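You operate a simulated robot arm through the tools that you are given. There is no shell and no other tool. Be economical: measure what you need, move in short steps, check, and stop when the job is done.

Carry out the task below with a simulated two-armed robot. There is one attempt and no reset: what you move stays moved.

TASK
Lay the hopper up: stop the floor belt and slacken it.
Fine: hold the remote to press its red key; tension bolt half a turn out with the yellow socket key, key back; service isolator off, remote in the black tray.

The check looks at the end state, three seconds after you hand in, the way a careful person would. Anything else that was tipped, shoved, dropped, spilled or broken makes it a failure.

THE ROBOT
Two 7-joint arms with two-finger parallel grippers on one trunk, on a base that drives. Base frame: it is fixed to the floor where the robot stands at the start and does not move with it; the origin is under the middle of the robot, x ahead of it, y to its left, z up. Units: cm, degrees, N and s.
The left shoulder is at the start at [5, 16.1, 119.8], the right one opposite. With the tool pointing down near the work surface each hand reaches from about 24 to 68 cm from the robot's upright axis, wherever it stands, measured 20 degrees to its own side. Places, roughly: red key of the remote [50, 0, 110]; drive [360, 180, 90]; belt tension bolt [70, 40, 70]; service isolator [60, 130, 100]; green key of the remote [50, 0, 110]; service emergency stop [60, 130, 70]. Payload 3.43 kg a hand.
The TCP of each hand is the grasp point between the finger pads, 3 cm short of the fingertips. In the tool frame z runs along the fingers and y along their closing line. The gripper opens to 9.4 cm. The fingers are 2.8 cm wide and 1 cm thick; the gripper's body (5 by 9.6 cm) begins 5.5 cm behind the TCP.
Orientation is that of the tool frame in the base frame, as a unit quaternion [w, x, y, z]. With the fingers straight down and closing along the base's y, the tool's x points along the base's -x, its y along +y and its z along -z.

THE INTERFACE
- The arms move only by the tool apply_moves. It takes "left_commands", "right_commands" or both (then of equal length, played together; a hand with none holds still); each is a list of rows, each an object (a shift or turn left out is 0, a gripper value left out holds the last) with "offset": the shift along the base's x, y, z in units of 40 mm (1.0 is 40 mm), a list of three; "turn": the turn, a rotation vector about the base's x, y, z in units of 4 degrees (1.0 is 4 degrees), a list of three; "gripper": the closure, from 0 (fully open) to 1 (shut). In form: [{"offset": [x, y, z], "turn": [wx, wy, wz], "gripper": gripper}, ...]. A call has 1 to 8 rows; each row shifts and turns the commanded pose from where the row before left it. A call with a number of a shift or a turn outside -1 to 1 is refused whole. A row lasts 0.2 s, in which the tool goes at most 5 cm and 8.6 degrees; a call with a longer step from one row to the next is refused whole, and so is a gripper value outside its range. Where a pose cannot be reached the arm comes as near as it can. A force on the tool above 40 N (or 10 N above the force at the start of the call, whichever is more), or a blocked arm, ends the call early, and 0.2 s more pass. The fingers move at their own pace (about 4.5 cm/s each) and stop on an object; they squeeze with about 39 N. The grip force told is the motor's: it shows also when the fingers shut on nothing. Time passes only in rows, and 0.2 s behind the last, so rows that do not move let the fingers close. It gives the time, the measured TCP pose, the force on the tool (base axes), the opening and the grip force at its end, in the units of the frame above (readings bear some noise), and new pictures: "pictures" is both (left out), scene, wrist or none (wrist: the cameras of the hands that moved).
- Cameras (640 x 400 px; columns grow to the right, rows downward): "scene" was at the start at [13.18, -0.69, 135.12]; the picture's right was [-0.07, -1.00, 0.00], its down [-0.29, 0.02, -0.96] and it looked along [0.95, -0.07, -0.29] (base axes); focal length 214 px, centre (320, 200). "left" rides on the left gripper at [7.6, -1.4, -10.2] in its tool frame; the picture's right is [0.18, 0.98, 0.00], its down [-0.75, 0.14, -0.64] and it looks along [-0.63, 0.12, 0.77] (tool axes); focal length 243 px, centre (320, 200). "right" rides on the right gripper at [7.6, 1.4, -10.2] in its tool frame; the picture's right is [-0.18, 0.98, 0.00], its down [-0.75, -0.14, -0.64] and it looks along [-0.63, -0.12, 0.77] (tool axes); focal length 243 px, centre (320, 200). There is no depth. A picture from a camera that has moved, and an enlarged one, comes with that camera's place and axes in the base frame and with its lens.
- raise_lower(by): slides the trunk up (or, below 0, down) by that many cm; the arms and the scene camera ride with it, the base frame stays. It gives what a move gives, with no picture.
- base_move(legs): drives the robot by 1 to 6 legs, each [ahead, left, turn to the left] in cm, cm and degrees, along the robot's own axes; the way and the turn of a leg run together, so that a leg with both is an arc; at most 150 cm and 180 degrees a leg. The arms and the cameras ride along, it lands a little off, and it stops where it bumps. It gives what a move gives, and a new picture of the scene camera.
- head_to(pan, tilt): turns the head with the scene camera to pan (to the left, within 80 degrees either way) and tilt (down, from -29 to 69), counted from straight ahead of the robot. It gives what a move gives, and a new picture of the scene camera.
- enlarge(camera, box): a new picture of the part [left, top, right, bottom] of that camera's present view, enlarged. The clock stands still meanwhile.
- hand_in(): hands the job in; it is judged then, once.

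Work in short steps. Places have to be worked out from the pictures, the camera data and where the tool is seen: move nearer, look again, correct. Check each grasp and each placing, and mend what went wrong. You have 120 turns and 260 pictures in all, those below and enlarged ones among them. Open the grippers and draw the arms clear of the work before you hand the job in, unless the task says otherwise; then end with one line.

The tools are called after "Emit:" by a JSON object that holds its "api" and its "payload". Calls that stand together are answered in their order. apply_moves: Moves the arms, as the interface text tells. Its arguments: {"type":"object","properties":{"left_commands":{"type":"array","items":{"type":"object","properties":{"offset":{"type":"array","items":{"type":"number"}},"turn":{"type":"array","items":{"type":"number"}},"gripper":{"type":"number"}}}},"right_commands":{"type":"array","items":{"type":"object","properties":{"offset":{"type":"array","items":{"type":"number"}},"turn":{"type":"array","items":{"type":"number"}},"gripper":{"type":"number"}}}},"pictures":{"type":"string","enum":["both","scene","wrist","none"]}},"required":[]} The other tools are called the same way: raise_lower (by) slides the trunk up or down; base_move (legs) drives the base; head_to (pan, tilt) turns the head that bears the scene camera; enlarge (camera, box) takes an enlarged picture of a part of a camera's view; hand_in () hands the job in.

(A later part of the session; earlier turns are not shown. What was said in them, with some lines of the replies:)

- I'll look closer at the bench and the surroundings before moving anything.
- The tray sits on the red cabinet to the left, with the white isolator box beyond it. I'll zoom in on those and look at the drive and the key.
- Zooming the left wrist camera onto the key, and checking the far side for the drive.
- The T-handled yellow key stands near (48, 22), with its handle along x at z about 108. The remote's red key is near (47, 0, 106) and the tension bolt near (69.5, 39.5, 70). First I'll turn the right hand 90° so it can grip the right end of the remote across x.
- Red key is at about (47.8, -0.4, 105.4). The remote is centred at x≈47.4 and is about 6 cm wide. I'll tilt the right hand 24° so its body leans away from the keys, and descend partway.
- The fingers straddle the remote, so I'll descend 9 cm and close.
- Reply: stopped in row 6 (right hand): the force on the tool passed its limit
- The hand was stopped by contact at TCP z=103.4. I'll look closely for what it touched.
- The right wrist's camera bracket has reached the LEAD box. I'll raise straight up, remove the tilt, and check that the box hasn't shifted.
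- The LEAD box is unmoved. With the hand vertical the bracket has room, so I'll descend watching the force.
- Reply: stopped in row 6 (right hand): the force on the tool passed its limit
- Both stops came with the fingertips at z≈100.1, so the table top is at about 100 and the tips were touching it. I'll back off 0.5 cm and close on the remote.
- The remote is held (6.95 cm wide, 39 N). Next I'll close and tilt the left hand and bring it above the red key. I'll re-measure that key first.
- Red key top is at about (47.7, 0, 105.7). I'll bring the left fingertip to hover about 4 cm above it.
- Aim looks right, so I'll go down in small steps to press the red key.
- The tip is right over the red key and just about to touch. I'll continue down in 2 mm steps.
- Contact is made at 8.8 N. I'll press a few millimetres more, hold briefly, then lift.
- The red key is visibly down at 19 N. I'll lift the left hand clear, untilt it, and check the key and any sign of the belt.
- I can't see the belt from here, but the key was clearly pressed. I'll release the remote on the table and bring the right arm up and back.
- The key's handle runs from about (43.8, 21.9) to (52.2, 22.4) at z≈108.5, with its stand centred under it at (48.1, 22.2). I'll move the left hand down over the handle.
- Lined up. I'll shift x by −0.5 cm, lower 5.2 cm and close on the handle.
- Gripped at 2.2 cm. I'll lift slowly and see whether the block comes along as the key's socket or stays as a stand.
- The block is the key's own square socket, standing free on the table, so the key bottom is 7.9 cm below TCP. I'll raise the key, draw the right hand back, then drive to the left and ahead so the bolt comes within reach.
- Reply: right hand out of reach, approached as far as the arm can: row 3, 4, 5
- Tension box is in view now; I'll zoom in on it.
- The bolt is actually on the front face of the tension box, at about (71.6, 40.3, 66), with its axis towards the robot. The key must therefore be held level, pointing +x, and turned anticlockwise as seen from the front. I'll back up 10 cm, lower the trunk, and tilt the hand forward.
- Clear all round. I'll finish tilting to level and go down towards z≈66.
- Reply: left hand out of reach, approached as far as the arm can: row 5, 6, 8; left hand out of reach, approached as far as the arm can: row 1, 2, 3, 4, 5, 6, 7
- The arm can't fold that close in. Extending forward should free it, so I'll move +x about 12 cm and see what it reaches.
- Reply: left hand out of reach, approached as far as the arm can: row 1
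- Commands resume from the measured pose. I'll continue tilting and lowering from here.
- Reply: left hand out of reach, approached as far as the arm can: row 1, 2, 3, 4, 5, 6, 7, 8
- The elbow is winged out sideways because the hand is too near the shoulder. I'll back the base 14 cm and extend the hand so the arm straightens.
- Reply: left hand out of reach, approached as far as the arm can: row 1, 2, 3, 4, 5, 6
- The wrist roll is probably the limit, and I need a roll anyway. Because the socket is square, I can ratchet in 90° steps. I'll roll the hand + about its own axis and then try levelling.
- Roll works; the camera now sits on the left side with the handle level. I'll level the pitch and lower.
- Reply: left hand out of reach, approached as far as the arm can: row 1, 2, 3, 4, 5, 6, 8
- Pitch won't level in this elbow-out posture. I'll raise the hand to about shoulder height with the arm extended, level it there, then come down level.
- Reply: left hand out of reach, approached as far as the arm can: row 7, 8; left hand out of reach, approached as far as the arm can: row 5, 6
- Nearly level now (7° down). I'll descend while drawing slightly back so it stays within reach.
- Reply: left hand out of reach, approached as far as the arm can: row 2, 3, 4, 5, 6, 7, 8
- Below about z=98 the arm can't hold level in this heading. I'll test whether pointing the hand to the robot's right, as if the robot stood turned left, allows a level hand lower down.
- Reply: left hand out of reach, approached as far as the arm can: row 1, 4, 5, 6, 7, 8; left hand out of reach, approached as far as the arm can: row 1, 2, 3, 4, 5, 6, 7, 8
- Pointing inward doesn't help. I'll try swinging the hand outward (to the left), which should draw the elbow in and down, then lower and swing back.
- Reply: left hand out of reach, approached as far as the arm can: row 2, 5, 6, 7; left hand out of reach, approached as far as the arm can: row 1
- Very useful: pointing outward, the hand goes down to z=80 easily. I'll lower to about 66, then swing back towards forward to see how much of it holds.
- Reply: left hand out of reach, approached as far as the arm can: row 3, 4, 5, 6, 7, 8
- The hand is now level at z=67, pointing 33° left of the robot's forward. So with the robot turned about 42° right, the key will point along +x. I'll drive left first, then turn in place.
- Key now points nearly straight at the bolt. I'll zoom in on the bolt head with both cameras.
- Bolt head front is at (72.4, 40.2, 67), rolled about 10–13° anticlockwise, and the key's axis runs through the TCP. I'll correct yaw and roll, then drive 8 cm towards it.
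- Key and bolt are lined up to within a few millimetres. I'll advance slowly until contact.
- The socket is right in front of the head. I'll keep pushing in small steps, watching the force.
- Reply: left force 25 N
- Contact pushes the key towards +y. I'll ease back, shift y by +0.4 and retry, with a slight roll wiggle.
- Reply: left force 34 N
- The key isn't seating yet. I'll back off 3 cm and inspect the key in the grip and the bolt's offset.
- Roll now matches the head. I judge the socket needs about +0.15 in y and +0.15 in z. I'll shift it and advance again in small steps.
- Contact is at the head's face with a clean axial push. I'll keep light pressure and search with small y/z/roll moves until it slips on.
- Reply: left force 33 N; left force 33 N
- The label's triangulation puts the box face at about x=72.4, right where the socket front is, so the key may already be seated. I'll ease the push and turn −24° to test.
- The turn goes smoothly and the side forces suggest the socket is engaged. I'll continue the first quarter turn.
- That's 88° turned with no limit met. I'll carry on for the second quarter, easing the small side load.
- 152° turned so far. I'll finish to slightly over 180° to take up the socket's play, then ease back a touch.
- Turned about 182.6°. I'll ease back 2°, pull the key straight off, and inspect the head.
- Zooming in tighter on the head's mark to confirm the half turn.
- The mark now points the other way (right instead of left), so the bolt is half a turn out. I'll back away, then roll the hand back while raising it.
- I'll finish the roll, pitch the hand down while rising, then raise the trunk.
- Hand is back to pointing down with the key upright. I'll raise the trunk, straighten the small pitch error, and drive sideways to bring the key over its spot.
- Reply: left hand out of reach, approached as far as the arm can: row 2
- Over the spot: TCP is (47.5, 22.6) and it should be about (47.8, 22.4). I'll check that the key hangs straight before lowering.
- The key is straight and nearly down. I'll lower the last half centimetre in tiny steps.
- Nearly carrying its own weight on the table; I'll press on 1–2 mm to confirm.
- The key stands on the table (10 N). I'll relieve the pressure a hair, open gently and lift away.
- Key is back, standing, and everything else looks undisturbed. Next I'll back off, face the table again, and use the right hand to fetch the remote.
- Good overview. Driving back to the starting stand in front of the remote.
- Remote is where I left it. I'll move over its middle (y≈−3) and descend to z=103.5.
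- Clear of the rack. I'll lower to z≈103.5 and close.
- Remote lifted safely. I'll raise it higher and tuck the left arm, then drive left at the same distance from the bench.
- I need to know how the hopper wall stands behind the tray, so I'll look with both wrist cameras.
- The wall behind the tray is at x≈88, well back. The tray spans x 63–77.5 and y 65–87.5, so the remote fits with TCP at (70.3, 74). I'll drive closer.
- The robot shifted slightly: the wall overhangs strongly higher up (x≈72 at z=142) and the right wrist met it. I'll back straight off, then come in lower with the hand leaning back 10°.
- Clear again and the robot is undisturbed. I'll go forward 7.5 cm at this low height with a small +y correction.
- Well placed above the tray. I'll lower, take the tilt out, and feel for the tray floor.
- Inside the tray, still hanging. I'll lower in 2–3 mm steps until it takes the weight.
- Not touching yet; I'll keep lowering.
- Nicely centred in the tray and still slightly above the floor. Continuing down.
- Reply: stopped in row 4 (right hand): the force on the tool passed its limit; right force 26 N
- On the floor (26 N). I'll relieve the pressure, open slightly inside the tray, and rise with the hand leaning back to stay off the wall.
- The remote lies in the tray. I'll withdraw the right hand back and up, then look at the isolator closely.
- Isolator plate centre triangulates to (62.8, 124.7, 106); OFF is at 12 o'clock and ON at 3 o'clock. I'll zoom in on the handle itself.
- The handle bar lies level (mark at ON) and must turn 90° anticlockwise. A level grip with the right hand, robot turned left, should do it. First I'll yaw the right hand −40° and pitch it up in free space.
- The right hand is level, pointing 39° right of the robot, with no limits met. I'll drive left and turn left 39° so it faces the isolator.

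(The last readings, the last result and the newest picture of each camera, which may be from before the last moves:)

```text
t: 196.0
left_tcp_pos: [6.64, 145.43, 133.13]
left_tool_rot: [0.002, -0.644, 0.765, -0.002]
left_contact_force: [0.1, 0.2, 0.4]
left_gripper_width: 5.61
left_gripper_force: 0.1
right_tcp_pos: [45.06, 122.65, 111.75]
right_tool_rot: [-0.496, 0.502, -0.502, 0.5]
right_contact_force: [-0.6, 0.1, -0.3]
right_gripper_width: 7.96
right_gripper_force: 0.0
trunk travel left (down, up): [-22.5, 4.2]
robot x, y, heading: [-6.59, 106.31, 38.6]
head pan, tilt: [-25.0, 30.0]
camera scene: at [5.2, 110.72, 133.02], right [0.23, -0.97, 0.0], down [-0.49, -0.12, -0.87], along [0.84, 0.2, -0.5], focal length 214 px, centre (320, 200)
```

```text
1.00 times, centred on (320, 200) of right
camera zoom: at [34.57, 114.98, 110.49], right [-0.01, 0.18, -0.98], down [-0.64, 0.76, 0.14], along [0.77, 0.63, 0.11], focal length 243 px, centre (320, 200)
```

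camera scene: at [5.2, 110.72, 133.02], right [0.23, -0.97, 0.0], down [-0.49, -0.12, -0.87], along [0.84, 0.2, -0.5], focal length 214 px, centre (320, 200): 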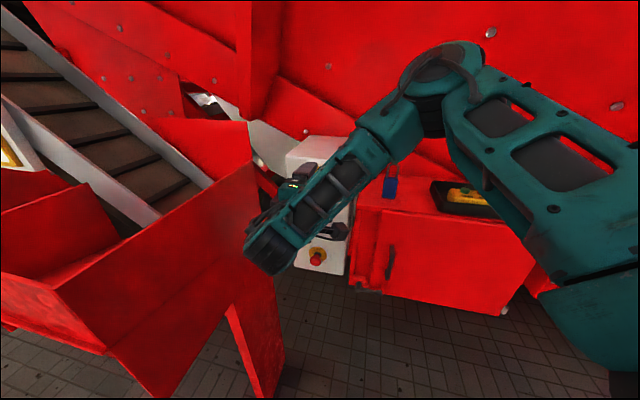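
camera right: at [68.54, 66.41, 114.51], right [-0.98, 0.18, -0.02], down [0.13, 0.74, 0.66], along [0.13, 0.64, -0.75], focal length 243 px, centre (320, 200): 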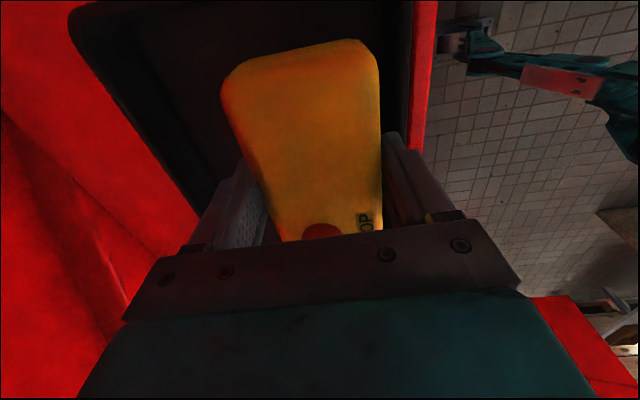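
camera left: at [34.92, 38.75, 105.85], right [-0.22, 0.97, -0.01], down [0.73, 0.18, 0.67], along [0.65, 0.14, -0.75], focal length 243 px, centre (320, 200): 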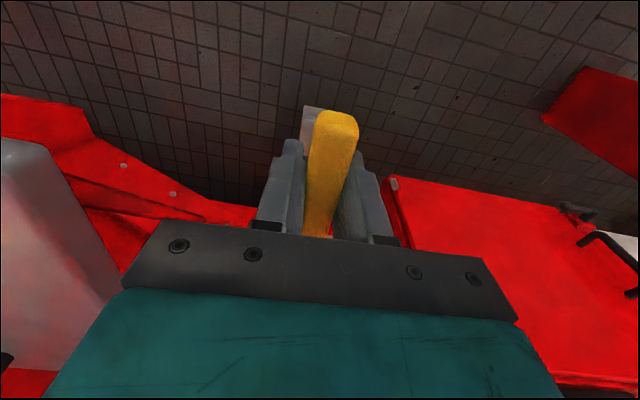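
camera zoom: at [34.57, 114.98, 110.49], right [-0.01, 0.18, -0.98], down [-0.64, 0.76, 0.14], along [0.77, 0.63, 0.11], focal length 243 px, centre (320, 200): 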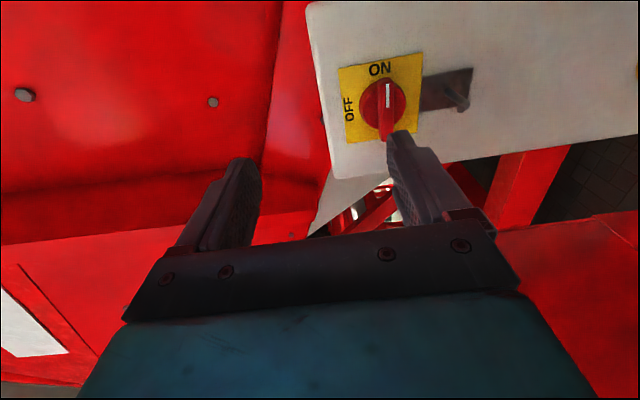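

The right hand looks straight at the isolator, with its axis at about (y 124.8, z 105.5). I'll align in y and z, narrow the gripper, then move nearer.

Emit:
{"api": "apply_moves", "payload": {"right_commands": [{"offset": [0, 0.25, -0.5], "gripper": 0.5}, {"offset": [0, 0.28, -0.5]}, {"offset": [0, 0, -0.55]}, {}], "pictures": "none"}}

Emit:
{"api": "base_move", "payload": {"legs": [[5.5, -4.4, 0]]}}

Emit:
{"api": "enlarge", "payload": {"camera": "right", "box": [200, 0, 520, 200]}}

Emit:
{"api": "enlarge", "payload": {"camera": "scene", "box": [220, 120, 380, 280]}}

```text
t: 197.0
left_tcp_pos: [6.57, 145.42, 133.15]
left_tool_rot: [0.003, -0.644, 0.765, -0.003]
left_contact_force: [0.5, 0.5, -0.2]
left_gripper_width: 5.66
left_gripper_force: 0.1
right_tcp_pos: [45.07, 124.55, 105.53]
right_tool_rot: [0.496, -0.501, 0.502, -0.5]
right_contact_force: [0.7, 0.0, 0.7]
right_gripper_width: 4.69
right_gripper_force: 0.1
trunk travel left (down, up): [-22.5, 4.2]
robot x, y, heading: [-6.53, 106.31, 38.3]
head pan, tilt: [-25.0, 30.0]
```

```text
t: 198.0
left_tcp_pos: [13.7, 145.28, 133.05]
left_tool_rot: [0.003, -0.643, 0.766, -0.002]
left_contact_force: [0.0, -0.6, -0.2]
left_gripper_width: 5.66
left_gripper_force: 0.0
right_tcp_pos: [52.02, 124.57, 105.43]
right_tool_rot: [-0.495, 0.503, -0.502, 0.5]
right_contact_force: [0.0, 0.8, 0.0]
right_gripper_width: 4.71
right_gripper_force: 0.1
trunk travel left (down, up): [-22.5, 4.2]
robot x, y, heading: [0.54, 105.97, 38.4]
head pan, tilt: [-25.0, 30.0]
camera scene: at [12.28, 110.64, 133.01], right [0.23, -0.97, 0.0], down [-0.49, -0.12, -0.87], along [0.84, 0.2, -0.5], focal length 214 px, centre (320, 200)
```

scene: 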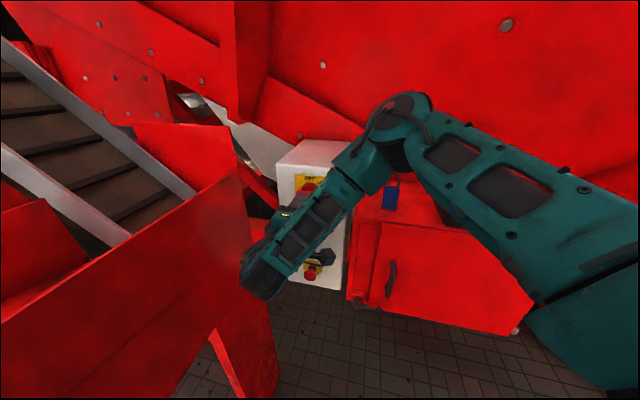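

```text
2.00 times, centred on (360, 100) of right
camera zoom: at [41.68, 116.9, 104.15], right [-0.01, 0.18, -0.98], down [-0.64, 0.76, 0.14], along [0.77, 0.63, 0.11], focal length 485 px, centre (240, 400)
```

zoom: 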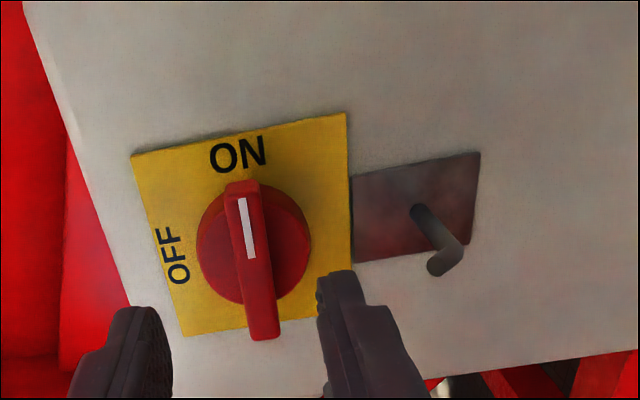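

```text
2.50 times, centred on (300, 200) of scene
camera zoom: at [12.28, 110.64, 133.01], right [0.23, -0.97, 0.0], down [-0.49, -0.12, -0.87], along [0.84, 0.2, -0.5], focal length 536 px, centre (370, 200)
```

zoom: 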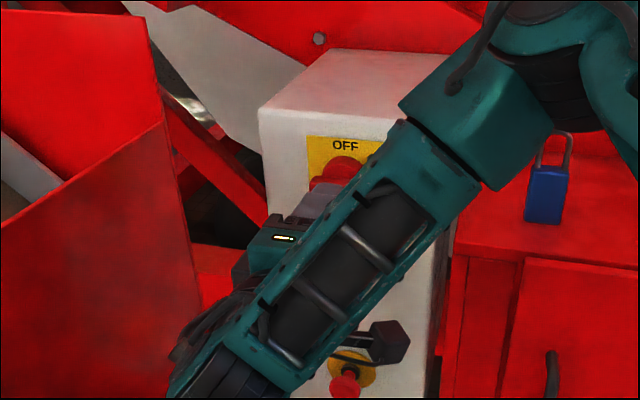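

Bar axis is at y≈124.75 and z≈105.0. I'll advance with the fingers straddling the bar, stopping at TCP x≈58.

Emit:
{"api": "apply_moves", "payload": {"right_commands": [{"offset": [0.3, 0.04, -0.11]}, {"offset": [0.3, 0, 0]}, {"offset": [0.3, 0, 0]}, {"offset": [0.3, 0, 0]}, {"offset": [0.2, 0, 0]}, {}], "pictures": "none"}}

Emit:
{"api": "enlarge", "payload": {"camera": "right", "box": [200, 0, 520, 200]}}

```text
t: 199.4
left_tcp_pos: [13.62, 145.34, 133.07]
left_tool_rot: [0.002, -0.644, 0.765, -0.003]
left_contact_force: [-0.9, 0.6, -0.1]
left_gripper_width: 5.66
left_gripper_force: 0.1
right_tcp_pos: [57.66, 124.85, 105.1]
right_tool_rot: [-0.496, 0.501, -0.501, 0.501]
right_contact_force: [0.1, 0.3, -1.3]
right_gripper_width: 4.73
right_gripper_force: 0.0
trunk travel left (down, up): [-22.5, 4.2]
robot x, y, heading: [0.33, 106.4, 38.3]
head pan, tilt: [-25.0, 30.0]
```

```text
2.00 times, centred on (360, 100) of right
camera zoom: at [47.25, 117.14, 103.83], right [-0.01, 0.18, -0.98], down [-0.64, 0.76, 0.14], along [0.77, 0.63, 0.11], focal length 485 px, centre (240, 400)
```

zoom: 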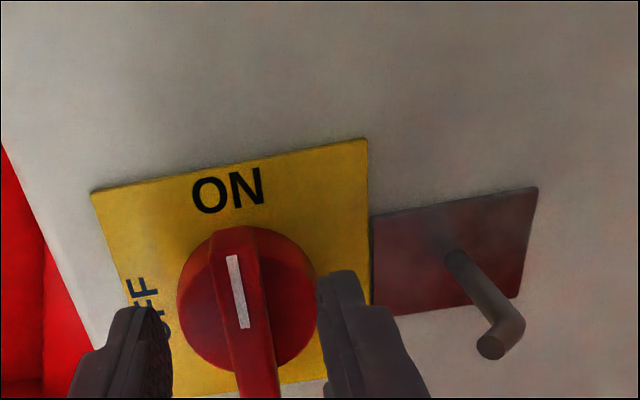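

The fingers straddle the bar well. I'll advance 4 mm and close.

Emit:
{"api": "apply_moves", "payload": {"right_commands": [{"offset": [0.1, -0.02, 0]}, {"gripper": 0.9}, {"gripper": 0.9}, {"gripper": 0.9}, {"gripper": 0.9}, {"gripper": 0.9}], "pictures": "none"}}

Emit:
{"api": "enlarge", "payload": {"camera": "right", "box": [200, 0, 520, 200]}}

```text
t: 200.8
left_tcp_pos: [13.57, 145.26, 133.14]
left_tool_rot: [0.002, -0.643, 0.766, -0.003]
left_contact_force: [0.8, 0.8, 0.0]
left_gripper_width: 5.64
left_gripper_force: 0.0
right_tcp_pos: [58.1, 124.7, 105.01]
right_tool_rot: [0.495, -0.502, 0.503, -0.5]
right_contact_force: [-1.9, -0.7, -4.7]
right_gripper_width: 1.34
right_gripper_force: 45.3
trunk travel left (down, up): [-22.5, 4.2]
robot x, y, heading: [0.34, 106.1, 38.4]
head pan, tilt: [-25.0, 30.0]
```

```text
2.00 times, centred on (360, 100) of right
camera zoom: at [47.64, 117.03, 103.7], right [-0.01, 0.18, -0.98], down [-0.64, 0.76, 0.14], along [0.77, 0.63, 0.11], focal length 485 px, centre (240, 400)
```

zoom: 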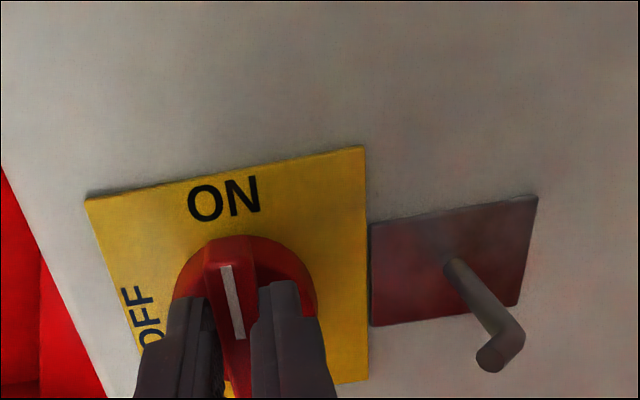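

Bar gripped (1.34 cm). I'll turn it anticlockwise, −90° about x, starting with 32°.

Emit:
{"api": "apply_moves", "payload": {"right_commands": [{"turn": [-1, 0, 0], "offset": [0, 0, -0.02]}, {"turn": [-1, 0, 0]}, {"turn": [-1, 0, 0]}, {"turn": [-1, 0, 0]}, {"turn": [-1, 0, 0]}, {"turn": [-1, 0, 0]}, {"turn": [-1, 0, 0]}, {"turn": [-1, 0, 0]}], "pictures": "none"}}

Emit:
{"api": "enlarge", "payload": {"camera": "right", "box": [200, 0, 520, 200]}}

```text
t: 202.6
left_tcp_pos: [13.59, 145.34, 133.1]
left_tool_rot: [0.003, -0.644, 0.765, -0.004]
left_contact_force: [-0.8, -0.8, -0.8]
left_gripper_width: 5.62
left_gripper_force: 0.1
right_tcp_pos: [58.23, 124.86, 105.46]
right_tool_rot: [-0.343, 0.615, -0.344, 0.621]
right_contact_force: [14.9, 10.0, 26.7]
right_gripper_width: 1.38
right_gripper_force: 44.8
trunk travel left (down, up): [-22.5, 4.2]
robot x, y, heading: [0.27, 105.93, 38.3]
head pan, tilt: [-25.0, 30.0]
```

```text
2.00 times, centred on (360, 100) of right
camera zoom: at [47.63, 117.59, 108.22], right [0.0, -0.36, -0.93], down [-0.64, 0.72, -0.28], along [0.77, 0.59, -0.23], focal length 485 px, centre (240, 400)
```

zoom: 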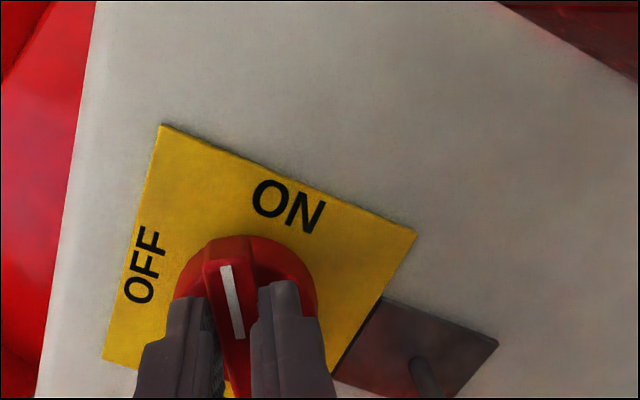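

The knob is turning with the hand. The side load says my axis is a little low, so I'll shift z +0.4 cm and continue.

Emit:
{"api": "apply_moves", "payload": {"right_commands": [{"offset": [0.03, 0.03, 0.06]}, {"offset": [0, 0, 0.05], "turn": [-1, 0, 0]}, {"turn": [-1, 0, 0]}, {"turn": [-1, 0, 0]}, {"turn": [-1, 0, 0]}, {"turn": [-1, 0, 0]}, {"turn": [-1, 0, 0]}, {"turn": [-1, 0, 0]}], "pictures": "none"}}

Emit:
{"api": "enlarge", "payload": {"camera": "right", "box": [200, 0, 520, 200]}}

```text
t: 204.4
left_tcp_pos: [13.44, 145.46, 133.18]
left_tool_rot: [0.002, -0.643, 0.766, -0.004]
left_contact_force: [-1.0, -1.0, -0.2]
left_gripper_width: 5.64
left_gripper_force: 0.1
right_tcp_pos: [58.1, 125.21, 105.97]
right_tool_rot: [-0.183, 0.68, -0.182, 0.686]
right_contact_force: [4.4, 21.5, 20.8]
right_gripper_width: 1.39
right_gripper_force: 45.2
trunk travel left (down, up): [-22.5, 4.2]
robot x, y, heading: [0.04, 106.4, 38.5]
head pan, tilt: [-25.0, 30.0]
```

```text
2.00 times, centred on (360, 100) of right
camera zoom: at [47.63, 120.07, 111.62], right [0.0, -0.76, -0.65], down [-0.64, 0.5, -0.59], along [0.77, 0.42, -0.48], focal length 485 px, centre (240, 400)
```

zoom: 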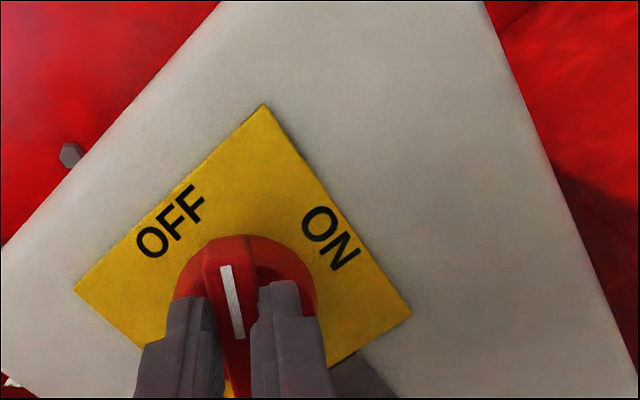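

60° done; I'll correct +0.4 in y and +0.3 in z and finish to 90°.

Emit:
{"api": "apply_moves", "payload": {"right_commands": [{"offset": [0, 0.08, 0.07]}, {"offset": [0, 0.05, 0.03], "turn": [-1, 0, 0]}, {"turn": [-1, 0, 0]}, {"turn": [-1, 0, 0]}, {"turn": [-1, 0, 0]}, {"turn": [-1, 0, 0]}, {"turn": [-1, 0, 0]}, {"turn": [-1, 0, 0]}], "pictures": "none"}}

Emit:
{"api": "enlarge", "payload": {"camera": "right", "box": [200, 0, 520, 200]}}

```text
t: 206.2
left_tcp_pos: [13.46, 145.51, 133.0]
left_tool_rot: [0.003, -0.643, 0.766, -0.004]
left_contact_force: [0.3, 0.6, -0.1]
left_gripper_width: 5.64
left_gripper_force: 0.0
right_tcp_pos: [58.11, 125.63, 105.99]
right_tool_rot: [-0.009, 0.705, -0.012, 0.709]
right_contact_force: [-0.8, 21.2, 11.2]
right_gripper_width: 1.38
right_gripper_force: 44.6
trunk travel left (down, up): [-22.5, 4.2]
robot x, y, heading: [0.33, 106.0, 38.2]
head pan, tilt: [-25.0, 30.0]
```

```text
2.00 times, centred on (360, 100) of right
camera zoom: at [47.63, 123.92, 113.44], right [0.0, -0.98, -0.21], down [-0.64, 0.16, -0.75], along [0.77, 0.14, -0.62], focal length 485 px, centre (240, 400)
```

zoom: 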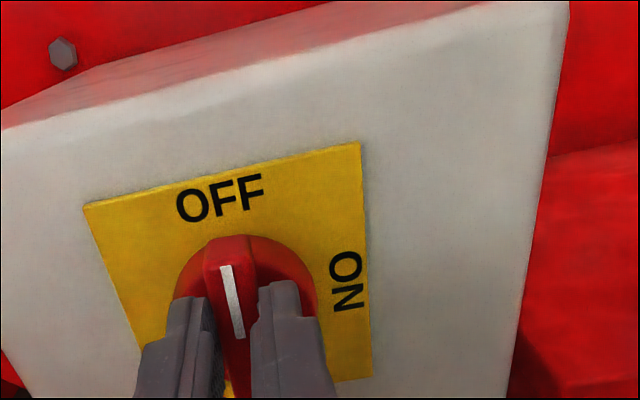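

The mark now points at OFF. I'll give a final small nudge, relieve side load, open, and withdraw straight back.

Emit:
{"api": "apply_moves", "payload": {"right_commands": [{"turn": [-0.5, 0, 0], "offset": [0, 0.08, 0.03]}, {"turn": [-0.2, 0, 0]}, {}, {"gripper": 0.5}, {"gripper": 0.5}, {"gripper": 0.5}, {"offset": [-0.2, 0, 0]}, {"offset": [-0.4, 0, 0]}], "pictures": "none"}}

Emit:
{"api": "apply_moves", "payload": {"right_commands": [{"offset": [-0.5, 0, 0]}, {"offset": [-0.5, 0, 0]}, {}], "pictures": "none"}}

Emit:
{"api": "enlarge", "payload": {"camera": "right", "box": [160, 0, 480, 200]}}

```text
t: 208.0
left_tcp_pos: [13.56, 145.31, 133.02]
left_tool_rot: [0.003, -0.643, 0.766, -0.003]
left_contact_force: [-0.3, -0.3, -0.5]
left_gripper_width: 5.63
left_gripper_force: 0.1
right_tcp_pos: [55.79, 125.53, 106.03]
right_tool_rot: [0.009, 0.705, 0.004, 0.709]
right_contact_force: [-0.3, 0.5, 0.2]
right_gripper_width: 4.7
right_gripper_force: 0.0
trunk travel left (down, up): [-22.5, 4.2]
robot x, y, heading: [0.18, 105.93, 38.2]
head pan, tilt: [-25.0, 30.0]
```

```text
t: 208.8
left_tcp_pos: [13.62, 145.35, 133.15]
left_tool_rot: [0.002, -0.643, 0.766, -0.002]
left_contact_force: [-0.1, -0.4, 0.5]
left_gripper_width: 5.65
left_gripper_force: 0.1
right_tcp_pos: [51.68, 125.46, 105.93]
right_tool_rot: [0.011, 0.705, 0.003, 0.709]
right_contact_force: [-0.1, -0.1, -1.5]
right_gripper_width: 4.72
right_gripper_force: 0.0
trunk travel left (down, up): [-22.5, 4.2]
robot x, y, heading: [0.39, 106.13, 38.2]
head pan, tilt: [-25.0, 30.0]
```

```text
2.00 times, centred on (320, 100) of right
camera zoom: at [41.27, 124.27, 113.52], right [-0.01, -0.99, -0.16], down [-0.64, 0.13, -0.76], along [0.77, 0.1, -0.63], focal length 485 px, centre (320, 400)
```

zoom: 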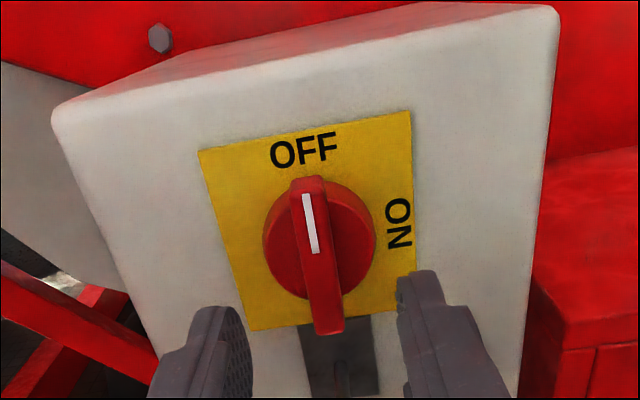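

Isolator reads OFF. I'll back the robot away, open both grippers, and take a last look round.

Emit:
{"api": "base_move", "payload": {"legs": [[-22, 17, 0], [0, 0, -38.2]]}}

Emit:
{"api": "apply_moves", "payload": {"left_commands": [{"gripper": 0}, {}, {}], "right_commands": [{"gripper": 0}, {}, {}], "pictures": "none"}}

Emit:
{"api": "head_to", "payload": {"pan": -20, "tilt": 20}}

Emit:
{"api": "enlarge", "payload": {"camera": "scene", "box": [180, 90, 500, 290]}}

```text
t: 212.5
left_tcp_pos: [7.26, 127.92, 133.08]
left_tool_rot: [0.001, -0.355, 0.935, -0.003]
left_contact_force: [0.3, -0.2, 1.2]
left_gripper_width: 5.66
left_gripper_force: 0.1
right_tcp_pos: [24.85, 88.81, 105.91]
right_tool_rot: [0.24, 0.668, -0.228, 0.667]
right_contact_force: [-0.2, 0.1, -0.6]
right_gripper_width: 4.69
right_gripper_force: 0.1
trunk travel left (down, up): [-22.5, 4.2]
robot x, y, heading: [-27.42, 105.57, -0.2]
head pan, tilt: [-25.0, 30.0]
camera scene: at [-15.46, 101.57, 133.02], right [-0.42, -0.91, 0.0], down [-0.45, 0.21, -0.87], along [0.78, -0.37, -0.5], focal length 214 px, centre (320, 200)
```

scene: 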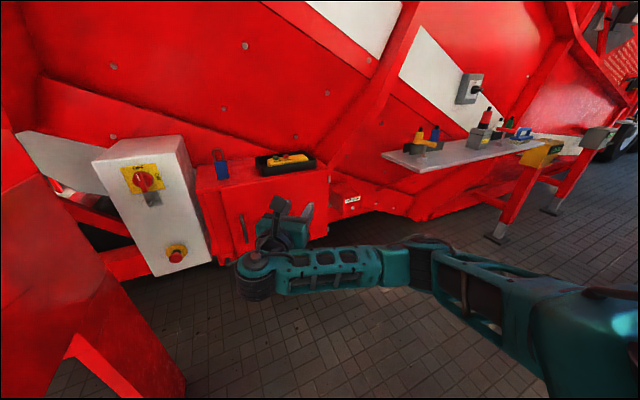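

```text
t: 213.3
left_tcp_pos: [7.19, 127.95, 133.15]
left_tool_rot: [0.001, -0.354, 0.935, -0.003]
left_contact_force: [0.7, -0.2, -0.4]
left_gripper_width: 9.39
left_gripper_force: 0.1
right_tcp_pos: [24.98, 88.7, 106.0]
right_tool_rot: [0.243, 0.667, -0.229, 0.666]
right_contact_force: [0.7, -0.1, 0.3]
right_gripper_width: 9.35
right_gripper_force: 0.0
trunk travel left (down, up): [-22.5, 4.2]
robot x, y, heading: [-27.21, 105.42, -0.1]
head pan, tilt: [-25.0, 30.0]
```

```text
t: 214.1
left_tcp_pos: [7.2, 127.96, 133.15]
left_tool_rot: [0.001, -0.356, 0.935, -0.004]
left_contact_force: [0.2, -1.1, 0.4]
left_gripper_width: 9.39
left_gripper_force: 0.2
right_tcp_pos: [24.79, 88.81, 105.98]
right_tool_rot: [0.242, 0.667, -0.229, 0.666]
right_contact_force: [-0.4, 0.3, -0.5]
right_gripper_width: 9.42
right_gripper_force: 0.1
trunk travel left (down, up): [-22.5, 4.2]
robot x, y, heading: [-27.82, 105.42, -0.0]
head pan, tilt: [-20.0, 20.0]
camera scene: at [-14.91, 102.22, 134.62], right [-0.34, -0.94, 0.0], down [-0.32, 0.12, -0.94], along [0.88, -0.32, -0.34], focal length 214 px, centre (320, 200)
```

scene: 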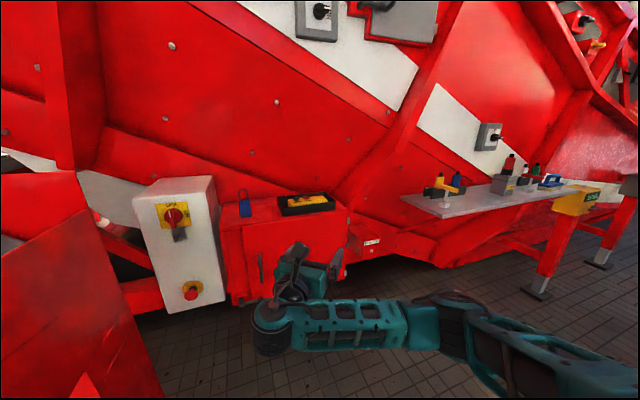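

```text
2.00 times, centred on (340, 190) of scene
camera zoom: at [-14.91, 102.22, 134.62], right [-0.34, -0.94, 0.0], down [-0.32, 0.12, -0.94], along [0.88, -0.32, -0.34], focal length 429 px, centre (280, 220)
```

zoom: 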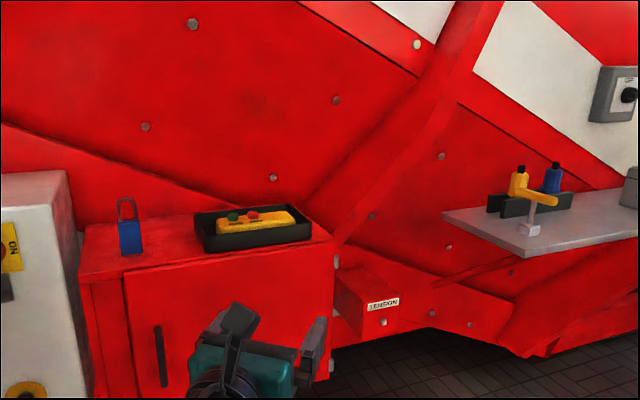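

Everything checks out: the key stands in its place, the remote is in the tray, the isolator is OFF, the bolt is half a turn out, and both hands are open and clear. Handing in.

Emit:
{"api": "hand_in", "payload": {}}

```text
The job is handed in.
```

The job is handed in: I pressed the remote's red key while holding it, turned the tension bolt half a turn out, stood the yellow key back in its place, set the service isolator to OFF and left the remote in the black tray. I couldn't see the drive or the belt, so I haven't confirmed that the belt stopped.
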